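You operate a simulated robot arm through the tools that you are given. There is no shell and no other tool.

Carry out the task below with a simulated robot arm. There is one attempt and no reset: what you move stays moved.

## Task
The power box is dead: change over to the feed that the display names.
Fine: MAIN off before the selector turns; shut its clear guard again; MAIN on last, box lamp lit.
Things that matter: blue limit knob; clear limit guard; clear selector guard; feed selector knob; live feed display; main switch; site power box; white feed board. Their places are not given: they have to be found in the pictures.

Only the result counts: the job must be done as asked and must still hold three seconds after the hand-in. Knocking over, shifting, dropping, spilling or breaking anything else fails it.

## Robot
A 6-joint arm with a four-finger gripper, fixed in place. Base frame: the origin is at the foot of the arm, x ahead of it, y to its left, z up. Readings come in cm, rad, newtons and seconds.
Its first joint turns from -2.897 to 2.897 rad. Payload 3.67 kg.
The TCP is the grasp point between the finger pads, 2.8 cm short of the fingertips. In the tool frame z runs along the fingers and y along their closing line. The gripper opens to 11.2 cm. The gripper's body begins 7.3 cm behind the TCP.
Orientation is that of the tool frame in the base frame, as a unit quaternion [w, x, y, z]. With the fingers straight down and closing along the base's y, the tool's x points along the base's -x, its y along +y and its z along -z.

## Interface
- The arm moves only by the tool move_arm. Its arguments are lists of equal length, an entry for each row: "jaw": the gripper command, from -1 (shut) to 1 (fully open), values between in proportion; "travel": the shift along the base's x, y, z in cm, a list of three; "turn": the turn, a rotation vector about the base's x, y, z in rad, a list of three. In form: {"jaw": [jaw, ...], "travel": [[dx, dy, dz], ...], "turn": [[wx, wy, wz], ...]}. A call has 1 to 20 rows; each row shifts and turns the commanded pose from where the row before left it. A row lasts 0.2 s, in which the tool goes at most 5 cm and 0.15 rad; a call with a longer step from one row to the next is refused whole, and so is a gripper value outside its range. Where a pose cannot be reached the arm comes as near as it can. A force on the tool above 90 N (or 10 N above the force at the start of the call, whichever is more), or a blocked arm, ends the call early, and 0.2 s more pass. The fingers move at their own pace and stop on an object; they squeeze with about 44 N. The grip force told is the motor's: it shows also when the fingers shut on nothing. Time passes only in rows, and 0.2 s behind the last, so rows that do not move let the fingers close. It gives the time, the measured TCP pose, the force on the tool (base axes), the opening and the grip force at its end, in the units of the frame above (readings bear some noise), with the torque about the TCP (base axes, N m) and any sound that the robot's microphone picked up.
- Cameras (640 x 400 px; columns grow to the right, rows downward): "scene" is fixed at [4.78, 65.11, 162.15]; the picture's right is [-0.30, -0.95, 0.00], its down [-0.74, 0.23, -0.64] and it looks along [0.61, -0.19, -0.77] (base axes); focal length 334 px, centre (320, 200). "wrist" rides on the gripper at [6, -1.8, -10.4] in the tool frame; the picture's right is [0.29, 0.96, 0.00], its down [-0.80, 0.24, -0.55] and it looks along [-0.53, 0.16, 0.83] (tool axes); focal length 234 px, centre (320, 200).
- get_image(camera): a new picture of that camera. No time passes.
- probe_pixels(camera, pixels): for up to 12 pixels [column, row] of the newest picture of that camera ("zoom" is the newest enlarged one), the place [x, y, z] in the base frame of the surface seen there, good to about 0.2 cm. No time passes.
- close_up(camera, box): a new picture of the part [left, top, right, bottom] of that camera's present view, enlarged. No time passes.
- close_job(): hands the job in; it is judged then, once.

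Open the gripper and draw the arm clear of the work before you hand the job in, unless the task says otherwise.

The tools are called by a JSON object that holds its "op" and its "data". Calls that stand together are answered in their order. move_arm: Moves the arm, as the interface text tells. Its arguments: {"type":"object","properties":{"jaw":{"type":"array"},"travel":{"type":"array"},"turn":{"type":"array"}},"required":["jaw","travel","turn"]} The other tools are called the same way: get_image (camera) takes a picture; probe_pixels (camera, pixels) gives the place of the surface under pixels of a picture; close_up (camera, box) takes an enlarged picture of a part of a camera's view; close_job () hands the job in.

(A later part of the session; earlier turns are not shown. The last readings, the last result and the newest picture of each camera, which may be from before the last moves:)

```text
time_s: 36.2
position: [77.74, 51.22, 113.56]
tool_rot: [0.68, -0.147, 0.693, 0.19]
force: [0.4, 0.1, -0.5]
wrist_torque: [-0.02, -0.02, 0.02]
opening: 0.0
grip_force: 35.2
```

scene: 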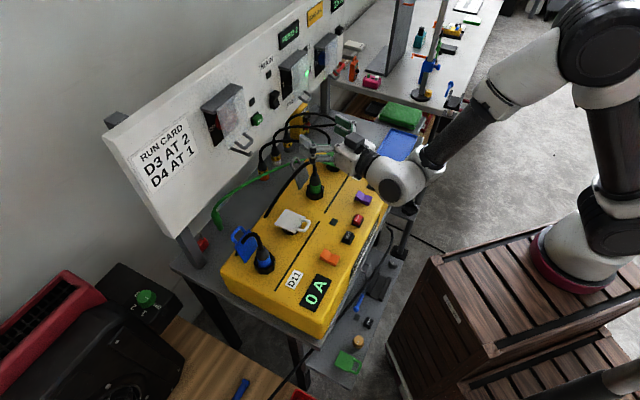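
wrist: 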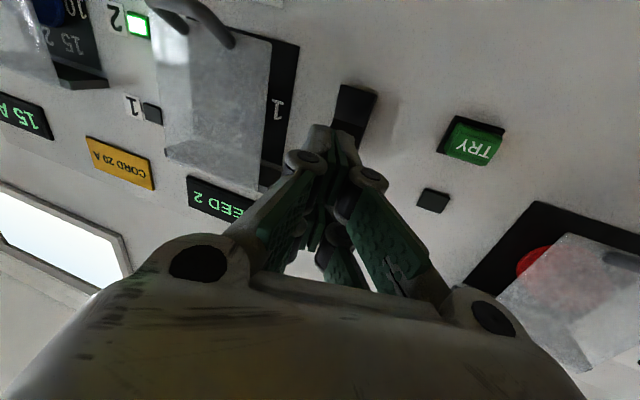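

No contact yet (force near zero). I continue in small steps of 0.15 cm.

{"op": "move_arm", "data": {"jaw": [-1, -1, -1], "travel": [[0.11, 0.11, 0], [0.11, 0.11, 0], [0.11, 0.11, 0]], "turn": [[0, 0, 0], [0, 0, 0], [0, 0, 0]]}}

{"op": "close_up", "data": {"camera": "scene", "box": [250, 70, 330, 120]}}

```text
time_s: 37.0
position: [77.98, 51.55, 113.61]
tool_rot: [0.68, -0.144, 0.693, 0.19]
force: [-5.5, -5.6, 4.8]
wrist_torque: [-0.06, 0.01, 0.01]
opening: 0.0
grip_force: 35.6
```

```text
8.00 times, centred on (290, 95) of scene
```

zoom: 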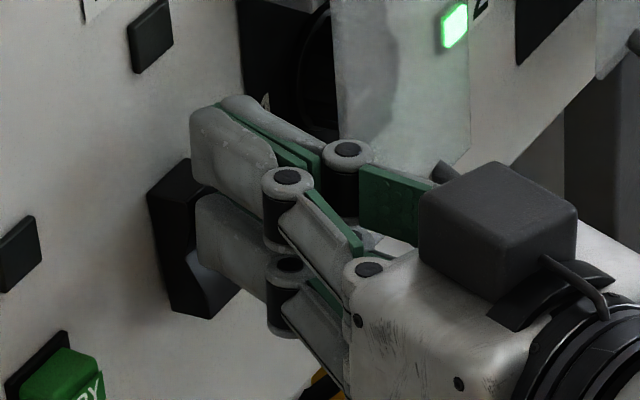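

Contact felt (about 8 N out of the board, 5 N upward), meaning I touch the very top edge. I back off slightly, lower 0.5 cm and press again in small steps.

{"op": "move_arm", "data": {"jaw": [-1, -1, -1, -1, -1], "travel": [[-0.2, -0.2, 0], [0, 0, -0.5], [0.14, 0.14, 0], [0.14, 0.14, 0], [0.11, 0.11, 0]], "turn": [[0, 0, 0], [0, 0, 0], [0, 0, 0], [0, 0, 0], [0, 0, 0]]}}

```text
time_s: 38.2
position: [78.03, 51.56, 112.96]
tool_rot: [0.679, -0.146, 0.694, 0.189]
force: [-39.9, -42.7, -8.1]
wrist_torque: [-1.09, 1.01, 0.06]
opening: 0.0
grip_force: 35.7
```

The torque shows contact 2.2 cm below the TCP (z≈110.8), i.e. the lower prong pressed near the rocker's pivot. I back off, raise so the lower prong meets only the top end (TCP z≈114.7), and press again.

{"op": "move_arm", "data": {"jaw": [-1, -1, -1, -1, -1, -1], "travel": [[-0.3, -0.3, 0], [-0.3, -0.3, 0.8], [0, 0, 0.9], [0.2, 0.2, 0], [0.15, 0.15, 0], [0.1, 0.1, 0]], "turn": [[0, 0, 0], [0, 0, 0], [0, 0, 0], [0, 0, 0], [0, 0, 0], [0, 0, 0]]}}

{"op": "close_up", "data": {"camera": "scene", "box": [250, 70, 330, 120]}}

{"op": "close_up", "data": {"camera": "wrist", "box": [280, 70, 420, 200]}}

```text
time_s: 39.6
position: [78.08, 51.47, 114.74]
tool_rot: [0.68, -0.146, 0.693, 0.19]
force: [-0.1, 0.3, -0.3]
wrist_torque: [-0.02, -0.03, 0.0]
opening: 0.0
grip_force: 36.0
```

```text
8.00 times, centred on (290, 95) of scene
```

zoom: 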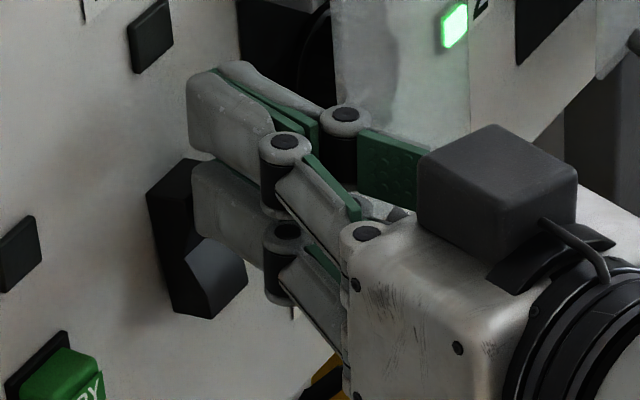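

```text
3.08 times, centred on (350, 135) of wrist
```

zoom: 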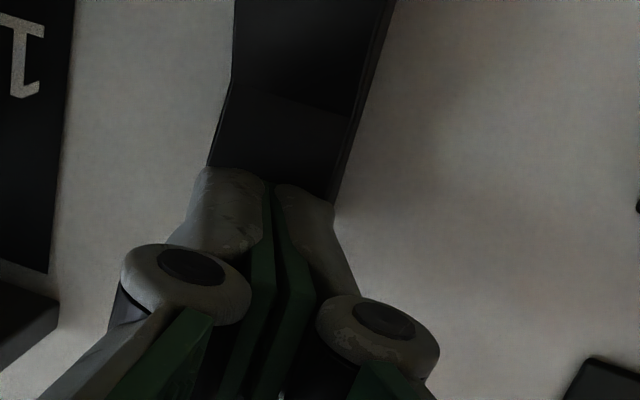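

No force at this depth now, and the rocker's bottom end at zoom (220,265) looks further out than before. I probe it to see whether it has already flipped.

{"op": "probe_pixels", "data": {"camera": "zoom", "pixels": [[290, 20], [300, 80], [290, 140], [340, 60], [250, 20], [260, 130]]}}

{"op": "close_up", "data": {"camera": "scene", "box": [250, 70, 330, 120]}}

{"op": "probe_pixels", "data": {"camera": "zoom", "pixels": [[200, 250], [220, 265], [240, 270], [195, 300], [225, 295], [170, 180], [185, 170], [165, 230]]}}

```text
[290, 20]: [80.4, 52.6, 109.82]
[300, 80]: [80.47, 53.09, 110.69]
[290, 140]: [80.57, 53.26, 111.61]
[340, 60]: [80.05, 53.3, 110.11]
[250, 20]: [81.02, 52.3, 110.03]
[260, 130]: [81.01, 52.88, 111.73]
```

```text
8.00 times, centred on (290, 95) of scene
```

zoom: 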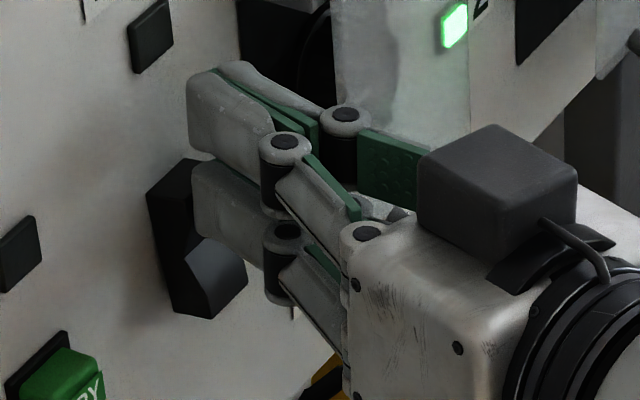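

```text
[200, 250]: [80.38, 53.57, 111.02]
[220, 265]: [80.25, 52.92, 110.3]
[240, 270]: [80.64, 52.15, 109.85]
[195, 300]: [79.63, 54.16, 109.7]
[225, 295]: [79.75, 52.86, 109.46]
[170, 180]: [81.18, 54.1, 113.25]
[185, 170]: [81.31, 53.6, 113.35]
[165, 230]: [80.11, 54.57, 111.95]
```

The bottom now protrudes (d≈2.2 at z 109.5) and the top is in: the rocker has been flipped. I retreat from the board and look at it again.

{"op": "move_arm", "data": {"jaw": [-1, -1, -1, -1, -1], "travel": [[-1.0, -1.0, 0], [-1.5, -1.5, 0], [-1.5, -1.5, 0], [-1.5, -1.5, 0], [-1.5, -1.5, 0]], "turn": [[0, 0, 0], [0, 0, 0], [0, 0, 0], [0, 0, 0], [0, 0, 0]]}}

{"op": "close_up", "data": {"camera": "scene", "box": [240, 40, 360, 120]}}

{"op": "get_image", "data": {"camera": "wrist"}}

```text
time_s: 40.8
position: [71.13, 44.54, 114.74]
tool_rot: [0.681, -0.145, 0.693, 0.188]
force: [-0.1, -0.1, -0.9]
wrist_torque: [-0.01, -0.04, -0.01]
opening: 0.0
grip_force: 35.7
```

```text
5.00 times, centred on (300, 80) of scene
```

zoom: 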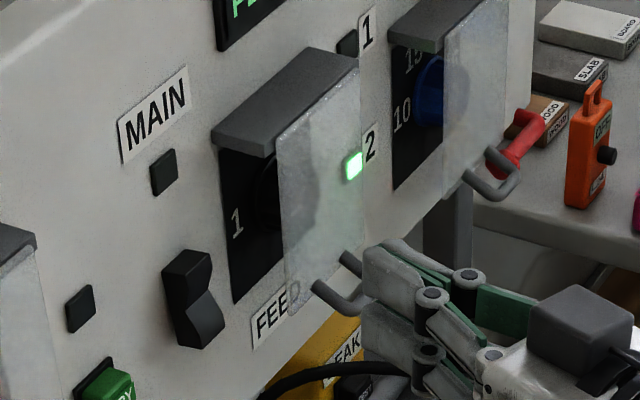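

```text
taken
```

wrist: 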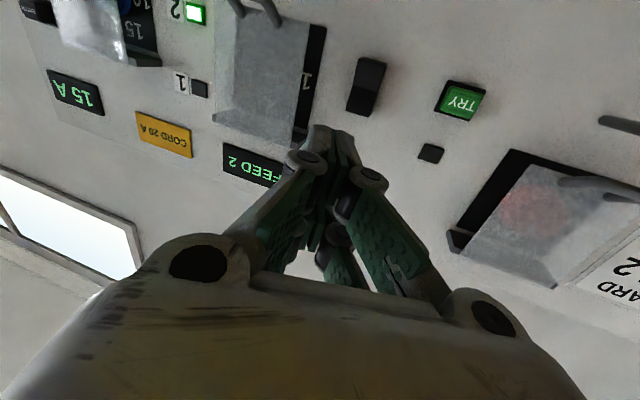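

MAIN's rocker is now flipped (bottom out, top in). Before going under the guard's handle I check the heights of cables and items below it.

{"op": "get_image", "data": {"camera": "scene"}}

{"op": "close_up", "data": {"camera": "scene", "box": [240, 80, 400, 200]}}

```text
taken
```

scene: 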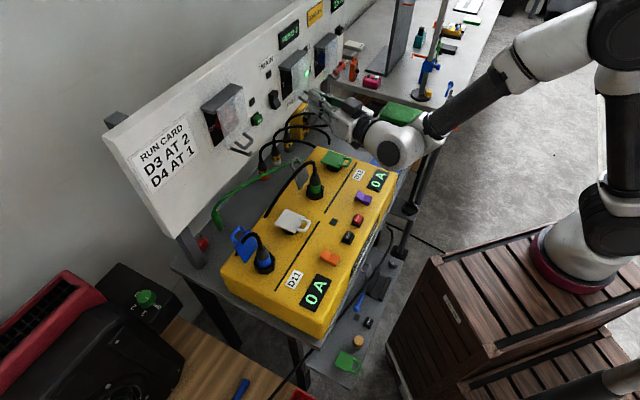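

```text
3.33 times, centred on (320, 140) of scene
```

zoom: 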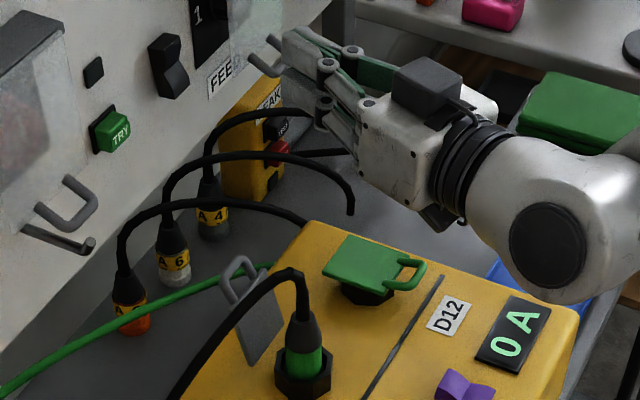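

{"op": "probe_pixels", "data": {"camera": "zoom", "pixels": [[250, 113], [230, 155], [190, 202], [265, 150], [245, 100], [285, 272], [240, 265], [360, 250], [410, 265], [300, 320], [345, 185], [310, 160]]}}

```text
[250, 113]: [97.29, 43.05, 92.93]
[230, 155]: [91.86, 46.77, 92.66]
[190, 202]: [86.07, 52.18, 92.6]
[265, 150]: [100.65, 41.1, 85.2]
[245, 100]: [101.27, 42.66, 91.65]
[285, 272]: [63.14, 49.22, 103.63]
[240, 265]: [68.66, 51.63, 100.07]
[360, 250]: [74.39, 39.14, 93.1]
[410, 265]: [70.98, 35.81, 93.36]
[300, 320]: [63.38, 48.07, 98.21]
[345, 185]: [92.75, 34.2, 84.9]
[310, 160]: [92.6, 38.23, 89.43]
```

Items below stay under z≈93 near the selector (cable tops 93, green cover 93). I roll to a vertical closing line (tool x to the right), open the jaws to about 2.2 cm and move to a pre-grasp pose in front of the selector guard's handle.

{"op": "move_arm", "data": {"jaw": [-0.6, -0.6, -0.6, -0.6, -0.6, -0.6, -0.6, -0.6, -0.6, -0.6, -0.6], "travel": [[0.606, -0.586, -0.676], [0.606, -0.586, -0.676], [0.606, -0.586, -0.676], [0.606, -0.586, -0.676], [0.606, -0.586, -0.676], [0.606, -0.586, -0.676], [0.606, -0.586, -0.676], [0.606, -0.586, -0.676], [0.606, -0.586, -0.676], [0.606, -0.586, -0.676], [0.606, -0.586, -0.676]], "turn": [[-0.127, -0.0655, -0.003], [-0.127, -0.0655, -0.003], [-0.127, -0.0655, -0.003], [-0.127, -0.0655, -0.003], [-0.127, -0.0655, -0.003], [-0.127, -0.0655, -0.003], [-0.127, -0.0655, -0.003], [-0.127, -0.0655, -0.003], [-0.127, -0.0655, -0.003], [-0.127, -0.0655, -0.003], [-0.127, -0.0655, -0.003]]}}

{"op": "get_image", "data": {"camera": "wrist"}}

{"op": "close_up", "data": {"camera": "scene", "box": [240, 40, 400, 150]}}

```text
time_s: 43.2
position: [77.96, 38.17, 107.25]
tool_rot: [0.616, -0.583, 0.39, -0.359]
force: [-0.7, 0.9, 0.2]
wrist_torque: [0.0, 0.01, -0.01]
opening: 2.25
grip_force: 0.1
```

```text
taken
```

wrist: 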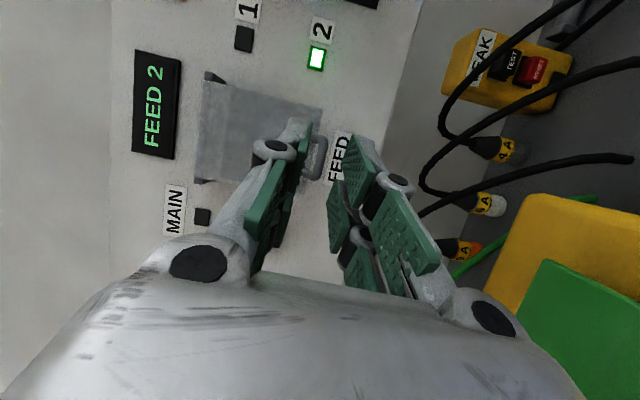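

```text
3.64 times, centred on (320, 95) of scene
```

zoom: 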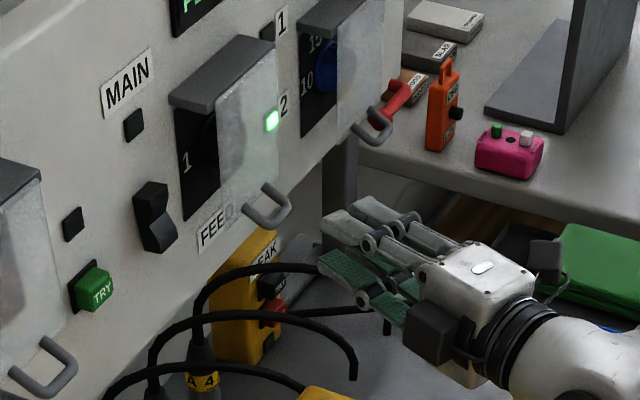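

The pre-grasp pose is reached: the handle shows at wrist (318,150), between the opened fingers. I zoom in to check the alignment.

{"op": "close_up", "data": {"camera": "wrist", "box": [180, 60, 420, 240]}}

{"op": "probe_pixels", "data": {"camera": "zoom", "pixels": [[355, 175], [370, 180], [372, 205], [365, 225], [360, 170], [325, 150], [70, 110], [285, 130], [120, 90], [200, 130]]}}

```text
2.22 times, centred on (300, 150) of wrist
```

zoom: 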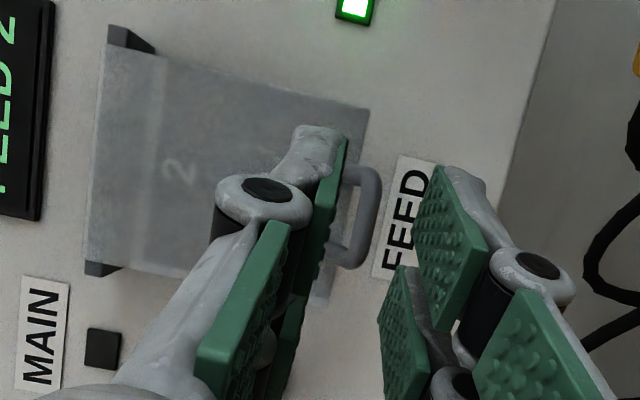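

```text
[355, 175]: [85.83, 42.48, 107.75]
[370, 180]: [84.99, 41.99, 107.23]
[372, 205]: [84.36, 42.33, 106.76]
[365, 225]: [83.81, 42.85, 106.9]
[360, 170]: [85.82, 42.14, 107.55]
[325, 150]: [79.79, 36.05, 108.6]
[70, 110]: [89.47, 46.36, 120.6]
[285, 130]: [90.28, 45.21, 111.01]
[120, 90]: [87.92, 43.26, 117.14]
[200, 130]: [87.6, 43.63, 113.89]
```

Bar centre is about d=5.95, z=107.1, u=28.7, well between the jaws. I advance 6.4 cm straight towards the board so the jaws enclose the bar.

{"op": "move_arm", "data": {"jaw": [-0.6, -0.6, -0.6, -0.6, -0.6, -0.6], "travel": [[0.91, 0.91, 0], [0.91, 0.91, 0], [0.91, 0.91, 0], [0.91, 0.91, 0], [0.5, 0.5, 0], [0.4, 0.4, 0]], "turn": [[0, 0, 0], [0, 0, 0], [0, 0, 0], [0, 0, 0], [0, 0, 0], [0, 0, 0]]}}

{"op": "get_image", "data": {"camera": "wrist"}}

{"op": "close_up", "data": {"camera": "scene", "box": [250, 50, 370, 140]}}

```text
time_s: 44.6
position: [82.34, 42.58, 107.35]
tool_rot: [0.616, -0.582, 0.391, -0.36]
force: [0.9, 0.1, -0.9]
wrist_torque: [0.01, -0.01, -0.02]
opening: 2.27
grip_force: 0.1
```

```text
taken
```

wrist: 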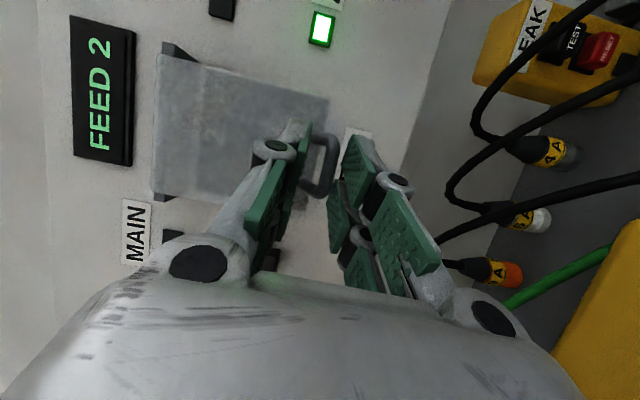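

```text
4.44 times, centred on (310, 95) of scene
```

zoom: 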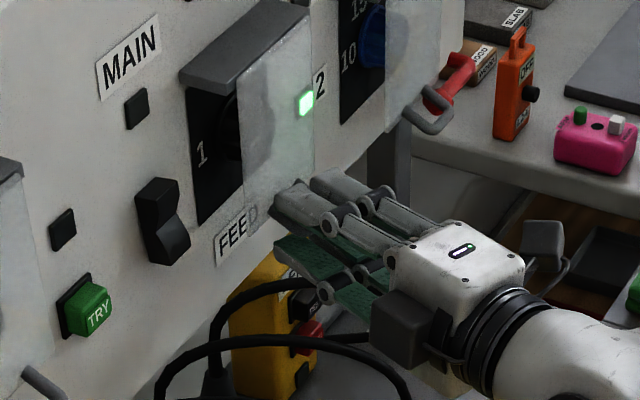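

The jaws surround the bar without contact. I advance 0.4 cm more and start swinging the guard up about its top hinge (est. d≈3.2, z≈117.6), pitching the tool along with it – first 0.39 rad only, to check.

{"op": "move_arm", "data": {"jaw": [-0.6, -0.6, -0.6, -0.6], "travel": [[0.28, 0.28, 0], [-0.916, -0.916, 0.605], [-0.853, -0.853, 0.768], [-0.775, -0.775, 0.918]], "turn": [[0, 0, 0], [-0.0919, 0.0919, 0], [-0.0919, 0.0919, 0], [-0.0919, 0.0919, 0]]}}

{"op": "get_image", "data": {"camera": "wrist"}}

{"op": "close_up", "data": {"camera": "scene", "box": [250, 50, 370, 140]}}

```text
time_s: 45.6
position: [80.08, 40.31, 109.49]
tool_rot: [-0.471, 0.705, -0.419, 0.325]
force: [-1.3, -1.6, -3.1]
wrist_torque: [-0.1, 0.06, -0.08]
opening: 2.44
grip_force: 1.8
```

```text
taken
```

wrist: 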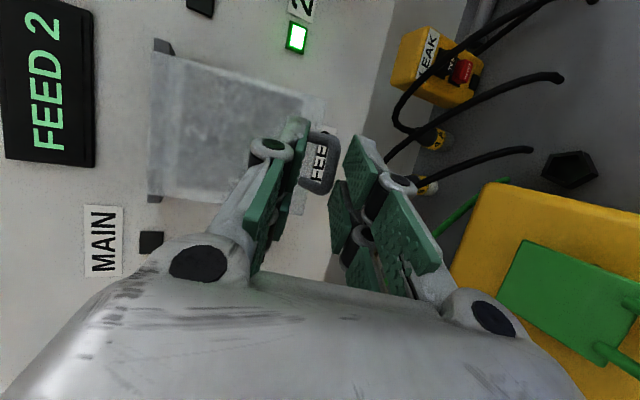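

```text
4.44 times, centred on (310, 95) of scene
```

zoom: 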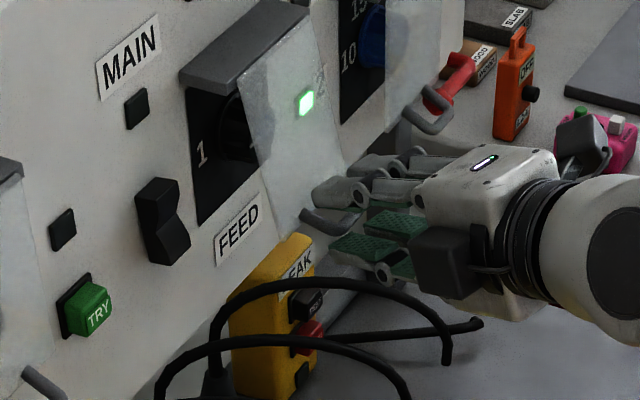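

The guard swings out with only about 3 N of force. I continue the arc.

{"op": "move_arm", "data": {"jaw": [-0.6, -0.6, -0.6, -0.6, -0.6], "travel": [[-0.684, -0.684, 1.052], [-0.583, -0.583, 1.168], [-0.47, -0.47, 1.265], [-0.35, -0.35, 1.341], [-0.225, -0.225, 1.394]], "turn": [[-0.0919, 0.0919, 0], [-0.0919, 0.0919, 0], [-0.0919, 0.0919, 0], [-0.0919, 0.0919, 0], [-0.0919, 0.0919, 0]]}}

{"op": "get_image", "data": {"camera": "wrist"}}

{"op": "close_up", "data": {"camera": "scene", "box": [250, 30, 390, 140]}}

```text
time_s: 46.8
position: [77.71, 38.01, 115.86]
tool_rot: [-0.193, 0.848, -0.429, 0.244]
force: [-0.2, -0.2, -0.5]
wrist_torque: [-0.03, 0.0, 0.0]
opening: 2.24
grip_force: 0.1
```

```text
taken
```

wrist: 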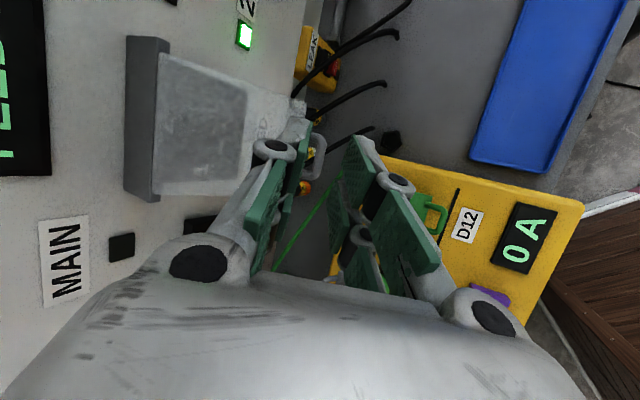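

```text
3.64 times, centred on (320, 85) of scene
```

zoom: 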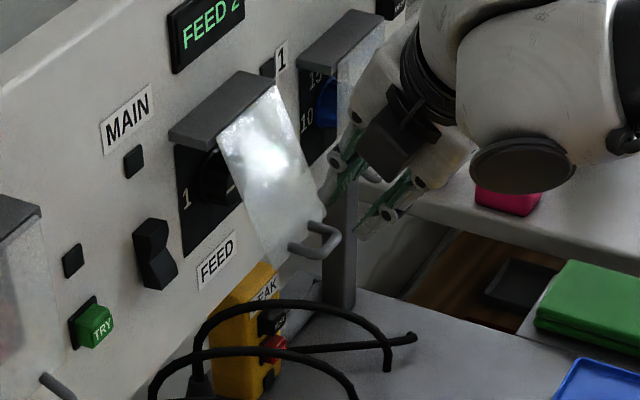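

The guard is partly open but the handle at zoom (315,238) seems to have slipped out of the jaws. I probe the guard's present position.

{"op": "probe_pixels", "data": {"camera": "zoom", "pixels": [[292, 248], [320, 255], [335, 240], [318, 228], [255, 110], [218, 148], [285, 120], [260, 235], [325, 205], [330, 190], [385, 210], [215, 185]]}}

```text
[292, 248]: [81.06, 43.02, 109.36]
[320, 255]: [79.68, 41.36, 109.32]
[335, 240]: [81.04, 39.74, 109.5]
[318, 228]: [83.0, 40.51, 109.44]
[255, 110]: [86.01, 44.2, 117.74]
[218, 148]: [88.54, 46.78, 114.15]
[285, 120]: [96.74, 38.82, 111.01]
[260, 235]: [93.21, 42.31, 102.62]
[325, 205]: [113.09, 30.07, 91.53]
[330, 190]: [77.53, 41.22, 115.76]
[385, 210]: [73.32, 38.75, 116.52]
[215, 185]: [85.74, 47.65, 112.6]
```

The bar now sits at d≈10.4, z≈109 (guard open about 27°) while my jaws are above at z≈116. I wait one row to see whether the guard holds there or falls.

{"op": "move_arm", "data": {"jaw": [-0.6, -0.6, -0.6], "travel": [[0, 0, 0], [0, 0, 0], [0, 0, 0]], "turn": [[0, 0, 0], [0, 0, 0], [0, 0, 0]]}}

{"op": "close_up", "data": {"camera": "scene", "box": [250, 30, 390, 140]}}

{"op": "probe_pixels", "data": {"camera": "zoom", "pixels": [[292, 248], [320, 255], [335, 240], [318, 228]]}}

```text
time_s: 47.6
position: [77.79, 38.02, 115.84]
tool_rot: [-0.193, 0.848, -0.429, 0.245]
force: [0.2, 0.4, 0.5]
wrist_torque: [-0.01, 0.04, 0.05]
opening: 2.21
grip_force: 0.0
```

```text
3.64 times, centred on (320, 85) of scene
```

zoom: 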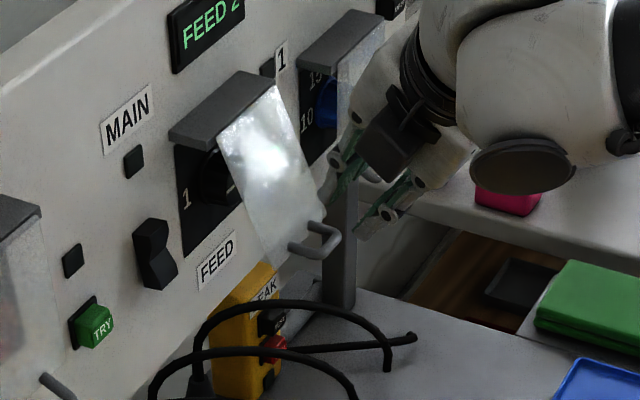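

```text
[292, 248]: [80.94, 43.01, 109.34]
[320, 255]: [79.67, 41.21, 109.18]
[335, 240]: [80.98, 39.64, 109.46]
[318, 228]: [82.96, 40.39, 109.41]
```

The guard holds by friction, so it can be pushed fully open and will stay. I back off, bring the tool level again with closed fingers and go below the guard's lower edge (TCP d≈18, z≈105.5).

{"op": "move_arm", "data": {"jaw": [-1, -1, -1, -1, -1, -1, -1, -1], "travel": [[-0.6, -0.6, -0.8], [-0.6, -0.6, -1.0], [-0.5, -0.5, -1.3], [-0.3, -0.3, -1.4], [-0.3, -0.3, -1.4], [-0.3, -0.3, -1.5], [-0.1, -0.1, -1.5], [-0.1, -0.1, -1.5]], "turn": [[0.0919, -0.0919, 0], [0.0919, -0.0919, 0], [0.0919, -0.0919, 0], [0.0919, -0.0919, 0], [0.0919, -0.0919, 0], [0.0919, -0.0919, 0], [0.0919, -0.0919, 0], [0.0919, -0.0919, 0]]}}

{"op": "get_image", "data": {"camera": "wrist"}}

```text
time_s: 49.4
position: [74.95, 35.2, 105.33]
tool_rot: [0.617, -0.58, 0.39, -0.36]
force: [-0.3, -0.9, 0.3]
wrist_torque: [-0.05, 0.06, -0.01]
opening: 0.0
grip_force: 35.3
```

```text
taken
```

wrist: 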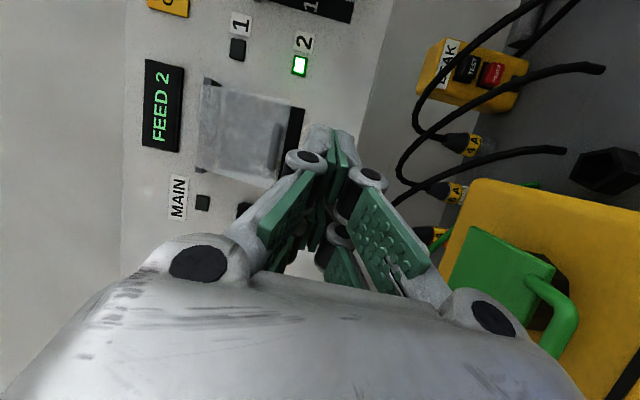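

Tool is level at (74.95,35.2,105.3). I slide the closed fingers under the guard's lower edge (tip to d≈6.4).

{"op": "move_arm", "data": {"jaw": [-1, -1, -1, -1, -1, -1], "travel": [[1.06, 1.06, 0], [1.06, 1.06, 0], [1.06, 1.06, 0], [1.06, 1.06, 0], [1.06, 1.06, 0.3], [1.06, 1.06, 0.5]], "turn": [[0, 0, 0], [0, 0, 0], [0, 0, 0], [0, 0, 0], [0, 0, 0], [0, 0, 0]]}}

{"op": "close_up", "data": {"camera": "scene", "box": [250, 30, 390, 140]}}

{"op": "get_image", "data": {"camera": "wrist"}}

```text
time_s: 50.8
position: [81.26, 41.6, 106.12]
tool_rot: [0.617, -0.582, 0.391, -0.359]
force: [-0.3, -0.2, 0.8]
wrist_torque: [-0.01, 0.02, 0.0]
opening: 0.02
grip_force: 36.2
```

```text
3.64 times, centred on (320, 85) of scene
```

zoom: 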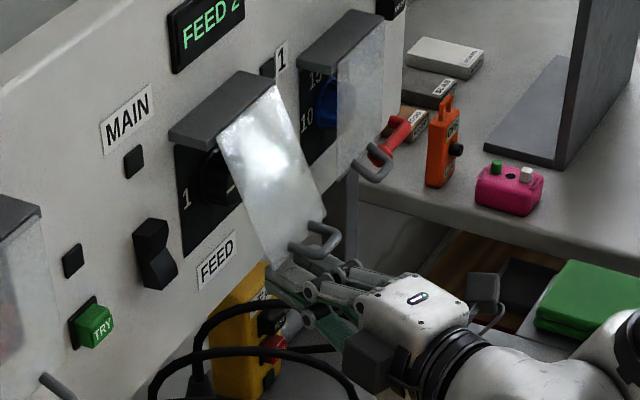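

```text
taken
```

wrist: 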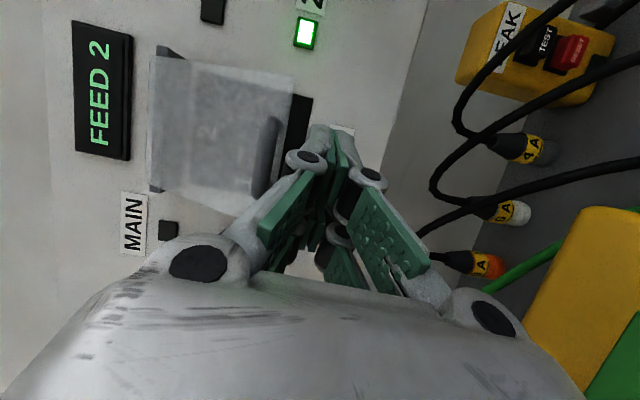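

Fingers are right under the handle. I now lift along the arc of the plate's lower edge.

{"op": "move_arm", "data": {"jaw": [-1, -1, -1, -1, -1, -1, -1, -1], "travel": [[0.21, 0.21, 1.4], [-0.85, -0.85, 0.9], [-0.85, -0.85, 0.9], [-0.64, -0.64, 1.1], [-0.57, -0.57, 1.1], [-0.42, -0.42, 1.2], [-0.28, -0.28, 1.2], [-0.21, -0.21, 1.3]], "turn": [[0, 0, 0], [0, 0, 0], [0, 0, 0], [0, 0, 0], [0, 0, 0], [0, 0, 0], [0, 0, 0], [0, 0, 0]]}}

{"op": "close_up", "data": {"camera": "scene", "box": [250, 30, 390, 140]}}

{"op": "get_image", "data": {"camera": "wrist"}}

```text
time_s: 52.1
position: [78.32, 38.67, 110.72]
tool_rot: [0.609, -0.589, 0.394, -0.356]
force: [-12.4, -17.6, -13.9]
wrist_torque: [-0.11, -0.1, 0.18]
opening: 0.02
grip_force: 35.6
stopped in row 6: the force on the tool passed its limit at 95 N (the readings are from after the stop); the commanded pose is now the measured one
```

```text
3.64 times, centred on (320, 85) of scene
```

zoom: 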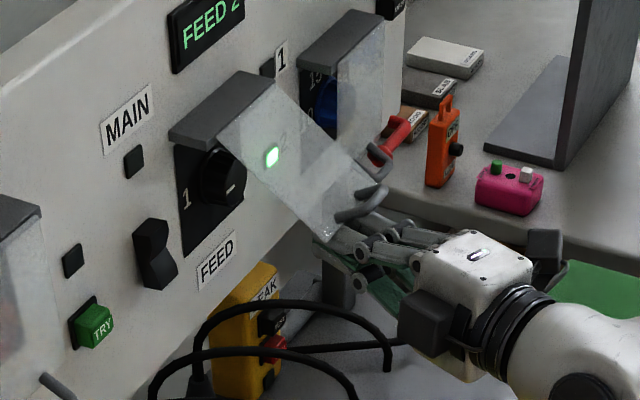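

```text
taken
```

wrist: 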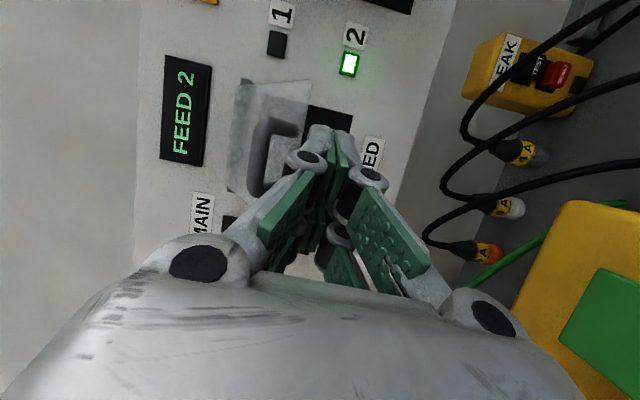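

The tip reached the plate's end and pushed along it (95 N stop), since I moved outwards too fast. I lower, go 3 cm further in under the plate, then lift straight up in small steps.

{"op": "move_arm", "data": {"jaw": [-1, -1, -1, -1, -1, -1], "travel": [[-0.2, -0.2, -1.0], [0, 0, -1.5], [0.8, 0.8, 0], [0.8, 0.8, 0], [0.7, 0.7, 0], [0, 0, 0]], "turn": [[0, 0, 0], [0, 0, 0], [0, 0, 0], [0, 0, 0], [0, 0, 0], [0, 0, 0]]}}

{"op": "close_up", "data": {"camera": "scene", "box": [250, 30, 390, 140]}}

{"op": "probe_pixels", "data": {"camera": "zoom", "pixels": [[340, 215], [365, 207], [380, 190], [325, 235], [270, 100], [225, 190], [232, 188], [205, 170]]}}

```text
time_s: 53.5
position: [80.44, 40.83, 108.5]
tool_rot: [0.612, -0.588, 0.392, -0.357]
force: [0.3, 0.2, 0.6]
wrist_torque: [0.03, -0.02, 0.0]
opening: 0.02
grip_force: 35.7
```

```text
3.64 times, centred on (320, 85) of scene
```

zoom: 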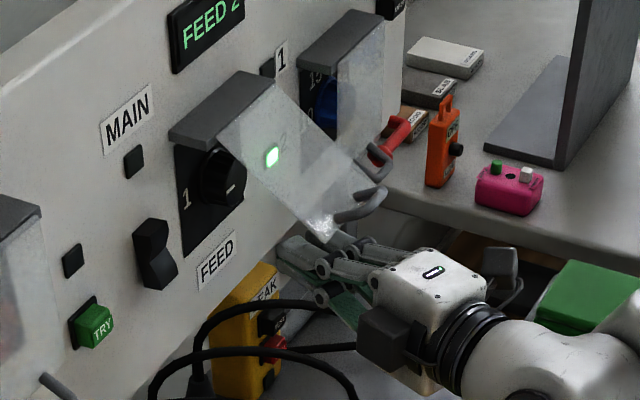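

```text
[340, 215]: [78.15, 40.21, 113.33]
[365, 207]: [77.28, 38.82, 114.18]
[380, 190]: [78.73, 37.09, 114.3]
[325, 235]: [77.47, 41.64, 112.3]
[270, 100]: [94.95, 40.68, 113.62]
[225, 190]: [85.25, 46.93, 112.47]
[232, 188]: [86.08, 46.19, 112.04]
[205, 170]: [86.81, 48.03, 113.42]
```

The guard is at about 58° (plate's lower corner at d≈11.7, z≈112.3) and the knob's face shows at d≈2.45 with its white mark pointing left to "1". I lift mostly vertically now.

{"op": "move_arm", "data": {"jaw": [-1, -1, -1, -1, -1], "travel": [[0, 0, 1.4], [-0.21, -0.21, 1.3], [-0.21, -0.21, 1.2], [-0.14, -0.14, 1.2], [-0.14, -0.14, 1.2]], "turn": [[0, 0, 0], [0, 0, 0], [0, 0, 0], [0, 0, 0], [0, 0, 0]]}}

{"op": "close_up", "data": {"camera": "scene", "box": [250, 30, 390, 140]}}

```text
time_s: 54.7
position: [79.64, 40.02, 114.7]
tool_rot: [0.612, -0.587, 0.392, -0.357]
force: [-0.2, 0.3, 0.7]
wrist_torque: [0.02, 0.01, 0.01]
opening: 0.0
grip_force: 35.3
```

```text
3.64 times, centred on (320, 85) of scene
```

zoom: 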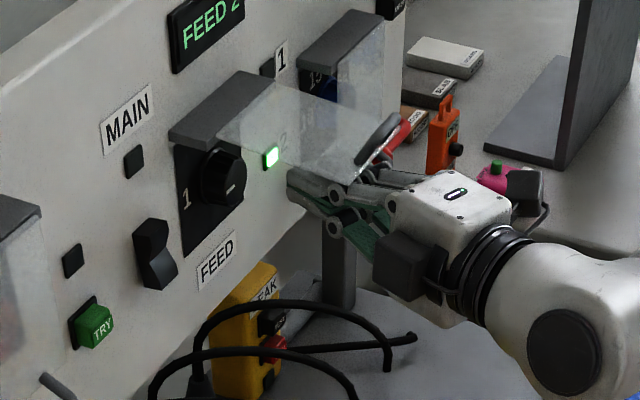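

The guard is nearly horizontal and the knob is exposed. I keep lifting to push the guard beyond horizontal.

{"op": "move_arm", "data": {"jaw": [-1, -1, -1, -1], "travel": [[-0.1, -0.1, 1.2], [0, 0, 1.2], [0, 0, 1.2], [0, 0, 1.0]], "turn": [[0, 0, 0], [0, 0, 0], [0, 0, 0], [0, 0, 0]]}}

{"op": "close_up", "data": {"camera": "scene", "box": [250, 30, 390, 140]}}

{"op": "get_image", "data": {"camera": "wrist"}}

```text
time_s: 55.7
position: [79.75, 39.98, 118.69]
tool_rot: [0.606, -0.593, 0.394, -0.354]
force: [-11.4, -9.5, -36.2]
wrist_torque: [-0.99, 0.19, 0.25]
opening: 0.01
grip_force: 35.9
```

```text
3.64 times, centred on (320, 85) of scene
```

zoom: 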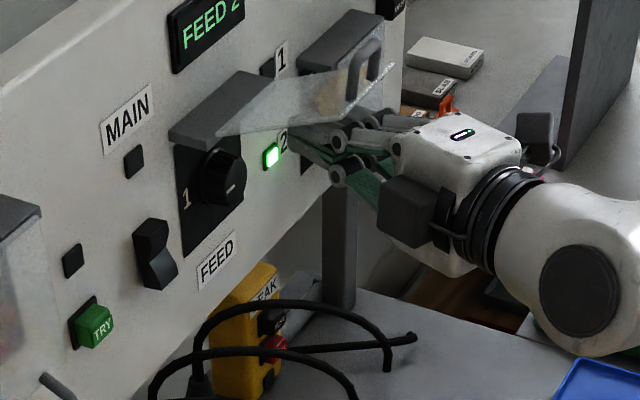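

```text
taken
```

wrist: 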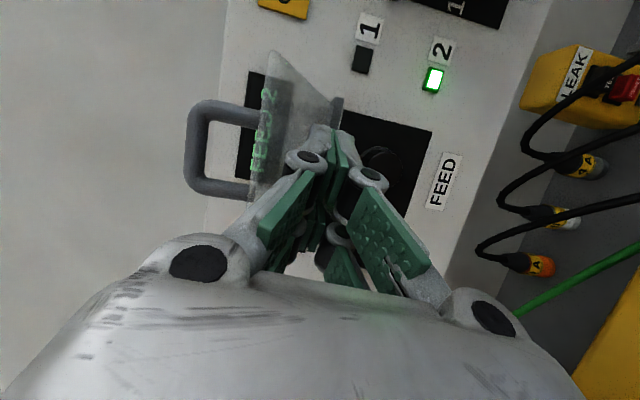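

Resistance of 36 N downwards says the guard is at its upper stop, past horizontal. I lower a little and back out to see whether it stays.

{"op": "move_arm", "data": {"jaw": [-1, -1, -1, -1, -1, -1], "travel": [[0, 0, -1.0], [0, 0, -1.5], [-0.5, -0.5, -1.0], [-1.2, -1.2, -1.0], [-1.2, -1.2, -1.0], [-1.2, -1.2, -1.0]], "turn": [[0, 0, 0], [0, 0, 0], [0, 0, 0], [0, 0, 0], [0, 0, 0], [0, 0, 0]]}}

{"op": "close_up", "data": {"camera": "scene", "box": [250, 30, 370, 120]}}

{"op": "get_image", "data": {"camera": "wrist"}}

```text
time_s: 57.1
position: [75.52, 36.08, 112.96]
tool_rot: [0.611, -0.587, 0.393, -0.358]
force: [-0.1, -0.4, 0.7]
wrist_torque: [0.0, -0.02, 0.05]
opening: 0.01
grip_force: 36.0
```

```text
4.44 times, centred on (310, 75) of scene
```

zoom: 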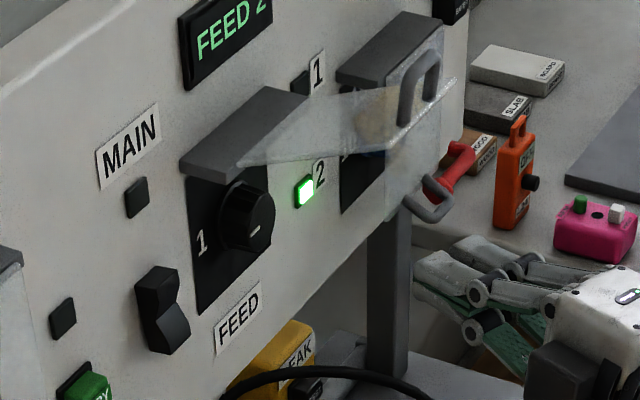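

```text
taken
```

wrist: 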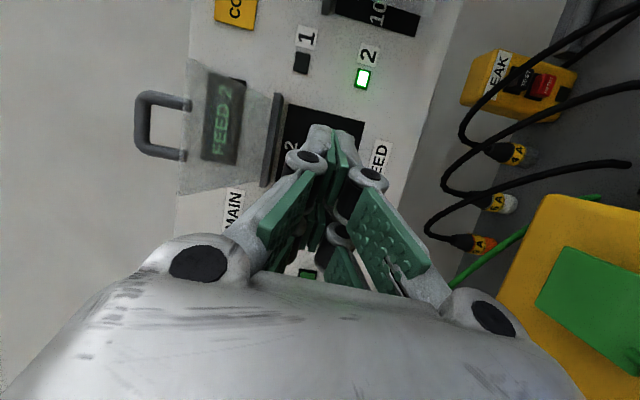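

The guard stays open and the round black knob with a white pointer line is visible at zoom (248,220). I zoom in on the knob and probe it.

{"op": "close_up", "data": {"camera": "scene", "box": [270, 60, 320, 95]}}

{"op": "probe_pixels", "data": {"camera": "zoom", "pixels": [[200, 200], [260, 160], [330, 180], [300, 230], [300, 290], [250, 260], [350, 230], [270, 100], [180, 240], [130, 260]]}}

```text
11.43 times, centred on (295, 78) of scene
```

zoom: 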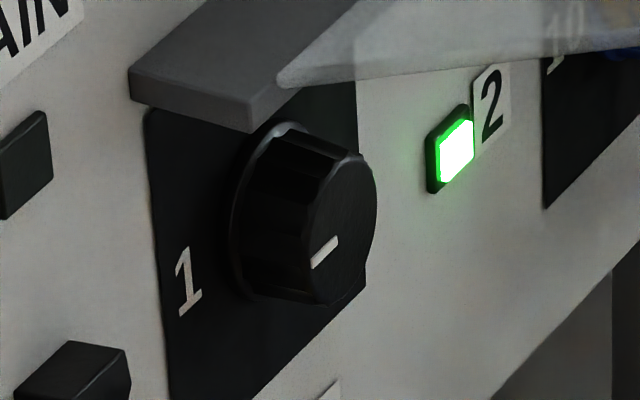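

```text
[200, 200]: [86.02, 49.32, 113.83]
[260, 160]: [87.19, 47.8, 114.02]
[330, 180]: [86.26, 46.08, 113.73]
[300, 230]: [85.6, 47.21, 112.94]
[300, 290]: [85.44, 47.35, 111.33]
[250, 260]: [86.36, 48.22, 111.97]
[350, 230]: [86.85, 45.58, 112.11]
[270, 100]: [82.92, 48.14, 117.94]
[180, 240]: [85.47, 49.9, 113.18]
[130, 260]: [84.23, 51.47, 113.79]
```

The knob's face is at d≈2.4 with its pointer line to the left ("1"). I zoom further to measure its centre and radius.

{"op": "close_up", "data": {"camera": "scene", "box": [284, 71, 304, 89]}}

```text
16.00 times, centred on (294, 80) of scene
```

zoom: 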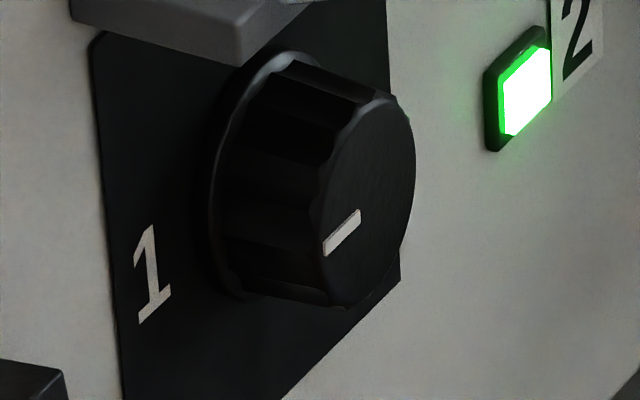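

{"op": "probe_pixels", "data": {"camera": "zoom", "pixels": [[330, 245], [355, 215], [400, 110], [410, 160], [400, 240], [375, 285], [345, 300], [320, 200], [345, 130], [300, 70], [245, 150], [235, 260]]}}

{"op": "probe_pixels", "data": {"camera": "zoom", "pixels": [[385, 105], [365, 150], [380, 200], [350, 260], [335, 275], [100, 60], [120, 380], [385, 280], [290, 55], [220, 200], [240, 290], [155, 270]]}}

```text
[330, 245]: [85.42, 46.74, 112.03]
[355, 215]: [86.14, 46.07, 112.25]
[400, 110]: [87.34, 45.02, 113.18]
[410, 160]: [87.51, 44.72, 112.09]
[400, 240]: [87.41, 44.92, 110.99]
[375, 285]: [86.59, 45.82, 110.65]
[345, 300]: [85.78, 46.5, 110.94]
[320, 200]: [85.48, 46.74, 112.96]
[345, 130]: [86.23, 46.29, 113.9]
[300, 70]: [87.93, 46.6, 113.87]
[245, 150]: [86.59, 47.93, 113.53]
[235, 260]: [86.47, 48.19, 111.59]
```

```text
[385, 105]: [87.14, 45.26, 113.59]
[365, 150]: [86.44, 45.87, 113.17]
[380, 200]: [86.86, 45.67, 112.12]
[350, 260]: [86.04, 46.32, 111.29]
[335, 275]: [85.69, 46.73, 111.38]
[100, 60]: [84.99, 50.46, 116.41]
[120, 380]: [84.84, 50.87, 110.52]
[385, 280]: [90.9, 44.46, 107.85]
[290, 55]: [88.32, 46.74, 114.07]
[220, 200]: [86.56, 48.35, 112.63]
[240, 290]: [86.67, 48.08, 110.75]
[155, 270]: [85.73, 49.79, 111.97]
```

Knob: centre u≈28.85, z≈112.25, face radius ≈1.65 at d≈2.45. I open the jaws to 5 cm, align with the knob (slight extra yaw) and approach to d≈9 before checking.

{"op": "move_arm", "data": {"jaw": [-0.1, -0.1, -0.1, -0.1, -0.1, -0.1], "travel": [[0.07, -0.07, -0.35], [0, 0, -0.36], [1.4, 1.4, 0], [1.4, 1.4, 0], [1.4, 1.4, 0], [1.4, 1.4, 0]], "turn": [[0, 0, -0.017], [0, 0, -0.017], [0, 0, 0], [0, 0, 0], [0, 0, 0], [0, 0, 0]]}}

{"op": "get_image", "data": {"camera": "wrist"}}

{"op": "close_up", "data": {"camera": "scene", "box": [260, 40, 360, 120]}}

```text
time_s: 58.5
position: [81.33, 41.45, 112.15]
tool_rot: [0.604, -0.581, 0.403, -0.368]
force: [-0.3, -0.6, 0.2]
wrist_torque: [-0.02, -0.01, 0.04]
opening: 5.05
grip_force: 0.0
```

```text
taken
```

wrist: 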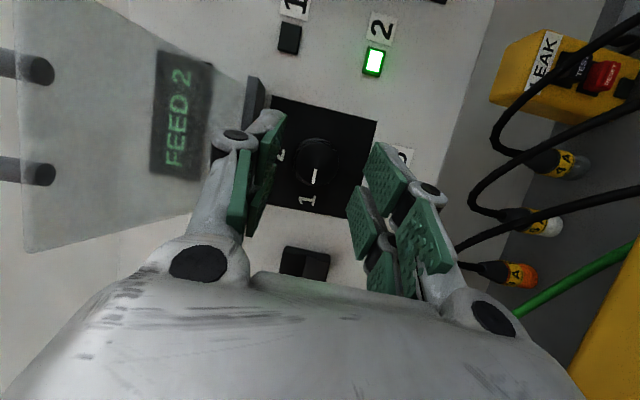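

```text
5.00 times, centred on (310, 80) of scene
```

zoom: 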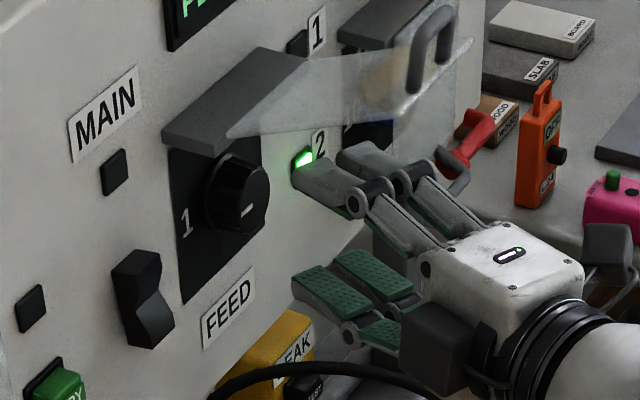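

The knob at wrist (318,160) is centred between the open jaws. I check the canopy's clearance for the upper finger before going in.

{"op": "close_up", "data": {"camera": "wrist", "box": [200, 60, 420, 230]}}

{"op": "probe_pixels", "data": {"camera": "zoom", "pixels": [[120, 110], [165, 70], [130, 80], [185, 110], [215, 95], [200, 130], [175, 165], [340, 200], [320, 150], [395, 195], [300, 190], [240, 210]]}}

```text
2.35 times, centred on (310, 145) of wrist
```

zoom: 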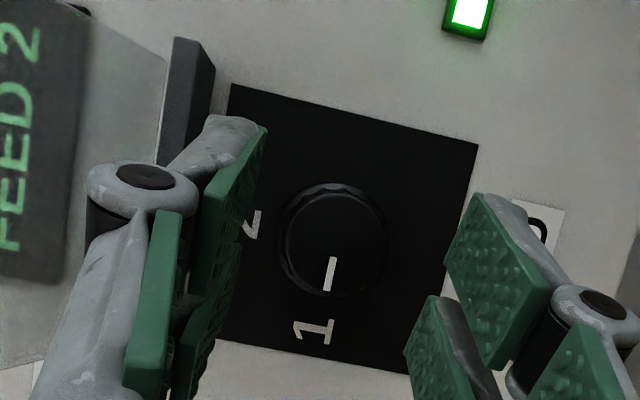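

```text
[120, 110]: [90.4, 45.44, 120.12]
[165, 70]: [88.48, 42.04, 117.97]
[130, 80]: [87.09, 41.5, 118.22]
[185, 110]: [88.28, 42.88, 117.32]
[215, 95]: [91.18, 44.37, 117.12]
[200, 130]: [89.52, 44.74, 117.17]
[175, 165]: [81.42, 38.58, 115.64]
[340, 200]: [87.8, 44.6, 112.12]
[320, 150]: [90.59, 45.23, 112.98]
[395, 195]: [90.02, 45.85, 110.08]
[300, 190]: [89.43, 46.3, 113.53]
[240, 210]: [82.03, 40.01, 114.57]
```

Canopy underside is at z≈117.2 and the upper finger's back at about 115.7, so there is room. I advance to TCP d≈4.0 centred on the knob.

{"op": "move_arm", "data": {"jaw": [-0.1, -0.1, -0.1, -0.1, -0.1], "travel": [[0.87, 0.944, 0.025], [0.87, 0.944, 0.025], [0.87, 0.944, 0.025], [0.5, 0.54, 0.025], [0.37, 0.4, 0]], "turn": [[0, 0, 0], [0, 0, 0], [0, 0, 0], [0, 0, 0], [0, 0, 0]]}}

{"op": "get_image", "data": {"camera": "wrist"}}

{"op": "close_up", "data": {"camera": "scene", "box": [260, 40, 360, 120]}}

```text
time_s: 59.7
position: [84.66, 45.19, 112.15]
tool_rot: [0.604, -0.582, 0.402, -0.367]
force: [-0.4, 0.7, 0.4]
wrist_torque: [0.03, 0.02, 0.01]
opening: 5.02
grip_force: 0.1
```

```text
taken
```

wrist: 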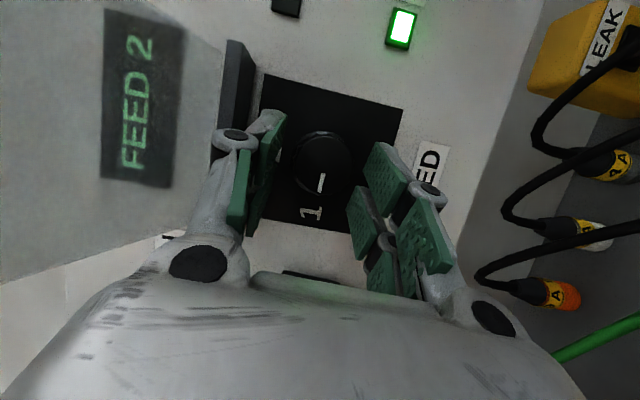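

```text
5.00 times, centred on (310, 80) of scene
```

zoom: 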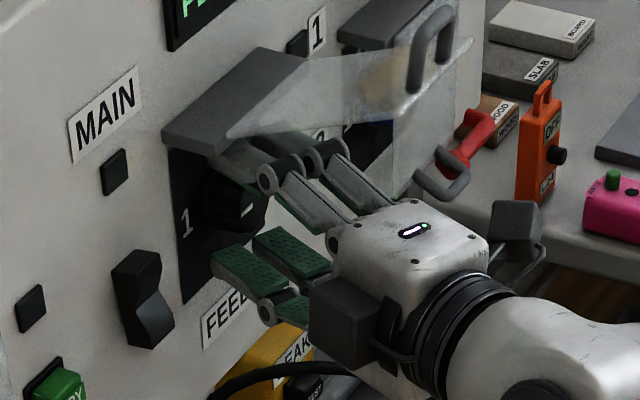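

The jaws straddle the knob. I close them on it.

{"op": "move_arm", "data": {"jaw": [-1, -1, -1, -1], "travel": [[0, 0, 0], [0, 0, 0], [0, 0, 0], [0, 0, 0]], "turn": [[0, 0, 0], [0, 0, 0], [0, 0, 0], [0, 0, 0]]}}

{"op": "get_image", "data": {"camera": "wrist"}}

```text
time_s: 60.7
position: [84.64, 45.11, 112.1]
tool_rot: [0.604, -0.583, 0.402, -0.367]
force: [-7.8, -4.3, -18.8]
wrist_torque: [-0.14, 0.43, -0.2]
opening: 3.67
grip_force: 44.7
```

```text
taken
```

wrist: 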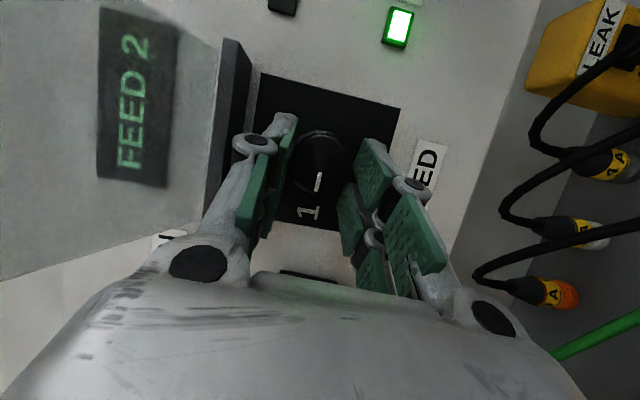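

Grip is firm (3.67 cm, 44.7 N); the downward 19 N says the knob is a touch lower. I ease down 0.12 cm and start turning clockwise about the board normal: 0.3 rad first.

{"op": "move_arm", "data": {"jaw": [-1, -1, -1, -1], "travel": [[0, 0, -0.12], [0.003, -0.003, 0.09], [0.0095, -0.0095, 0.089], [0.016, -0.016, 0.087]], "turn": [[0, 0, 0], [0.0707, 0.0707, 0], [0.0707, 0.0707, 0], [0.0707, 0.0707, 0]]}}

{"op": "get_image", "data": {"camera": "wrist"}}

```text
time_s: 61.7
position: [84.84, 45.11, 112.36]
tool_rot: [0.615, -0.55, 0.501, -0.259]
force: [-19.7, -16.0, -20.6]
wrist_torque: [-0.2, 0.58, -0.26]
opening: 3.68
grip_force: 45.2
```

```text
taken
```

wrist: 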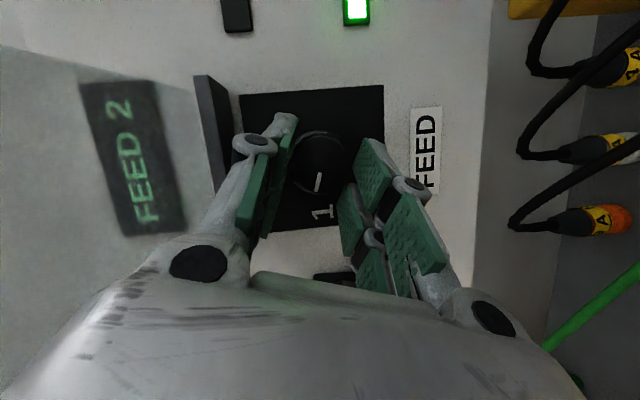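

The pointer stays with the gripper while "1" moves away in the image (now at (322,212)), so the knob is turning. I continue to about 0.75 rad.

{"op": "move_arm", "data": {"jaw": [-1, -1, -1, -1, -1], "travel": [[0.022, -0.022, 0.085], [0.028, -0.028, 0.081], [0.033, -0.033, 0.077], [0.038, -0.038, 0.072], [0.022, -0.022, 0.033]], "turn": [[0.0707, 0.0707, 0], [0.0707, 0.0707, 0], [0.0707, 0.0707, 0], [0.0707, 0.0707, 0], [0.035, 0.035, 0]]}}

{"op": "get_image", "data": {"camera": "wrist"}}

```text
time_s: 62.9
position: [84.98, 44.99, 112.69]
tool_rot: [0.609, -0.478, 0.626, -0.089]
force: [-15.6, -18.1, -15.0]
wrist_torque: [-0.34, 0.51, -0.52]
opening: 3.66
grip_force: 44.8
```

```text
taken
```

wrist: 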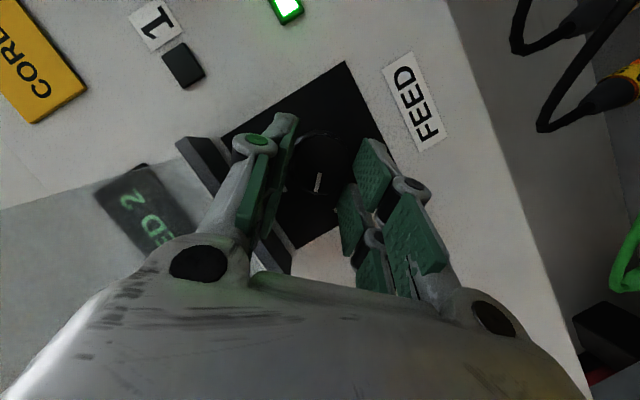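

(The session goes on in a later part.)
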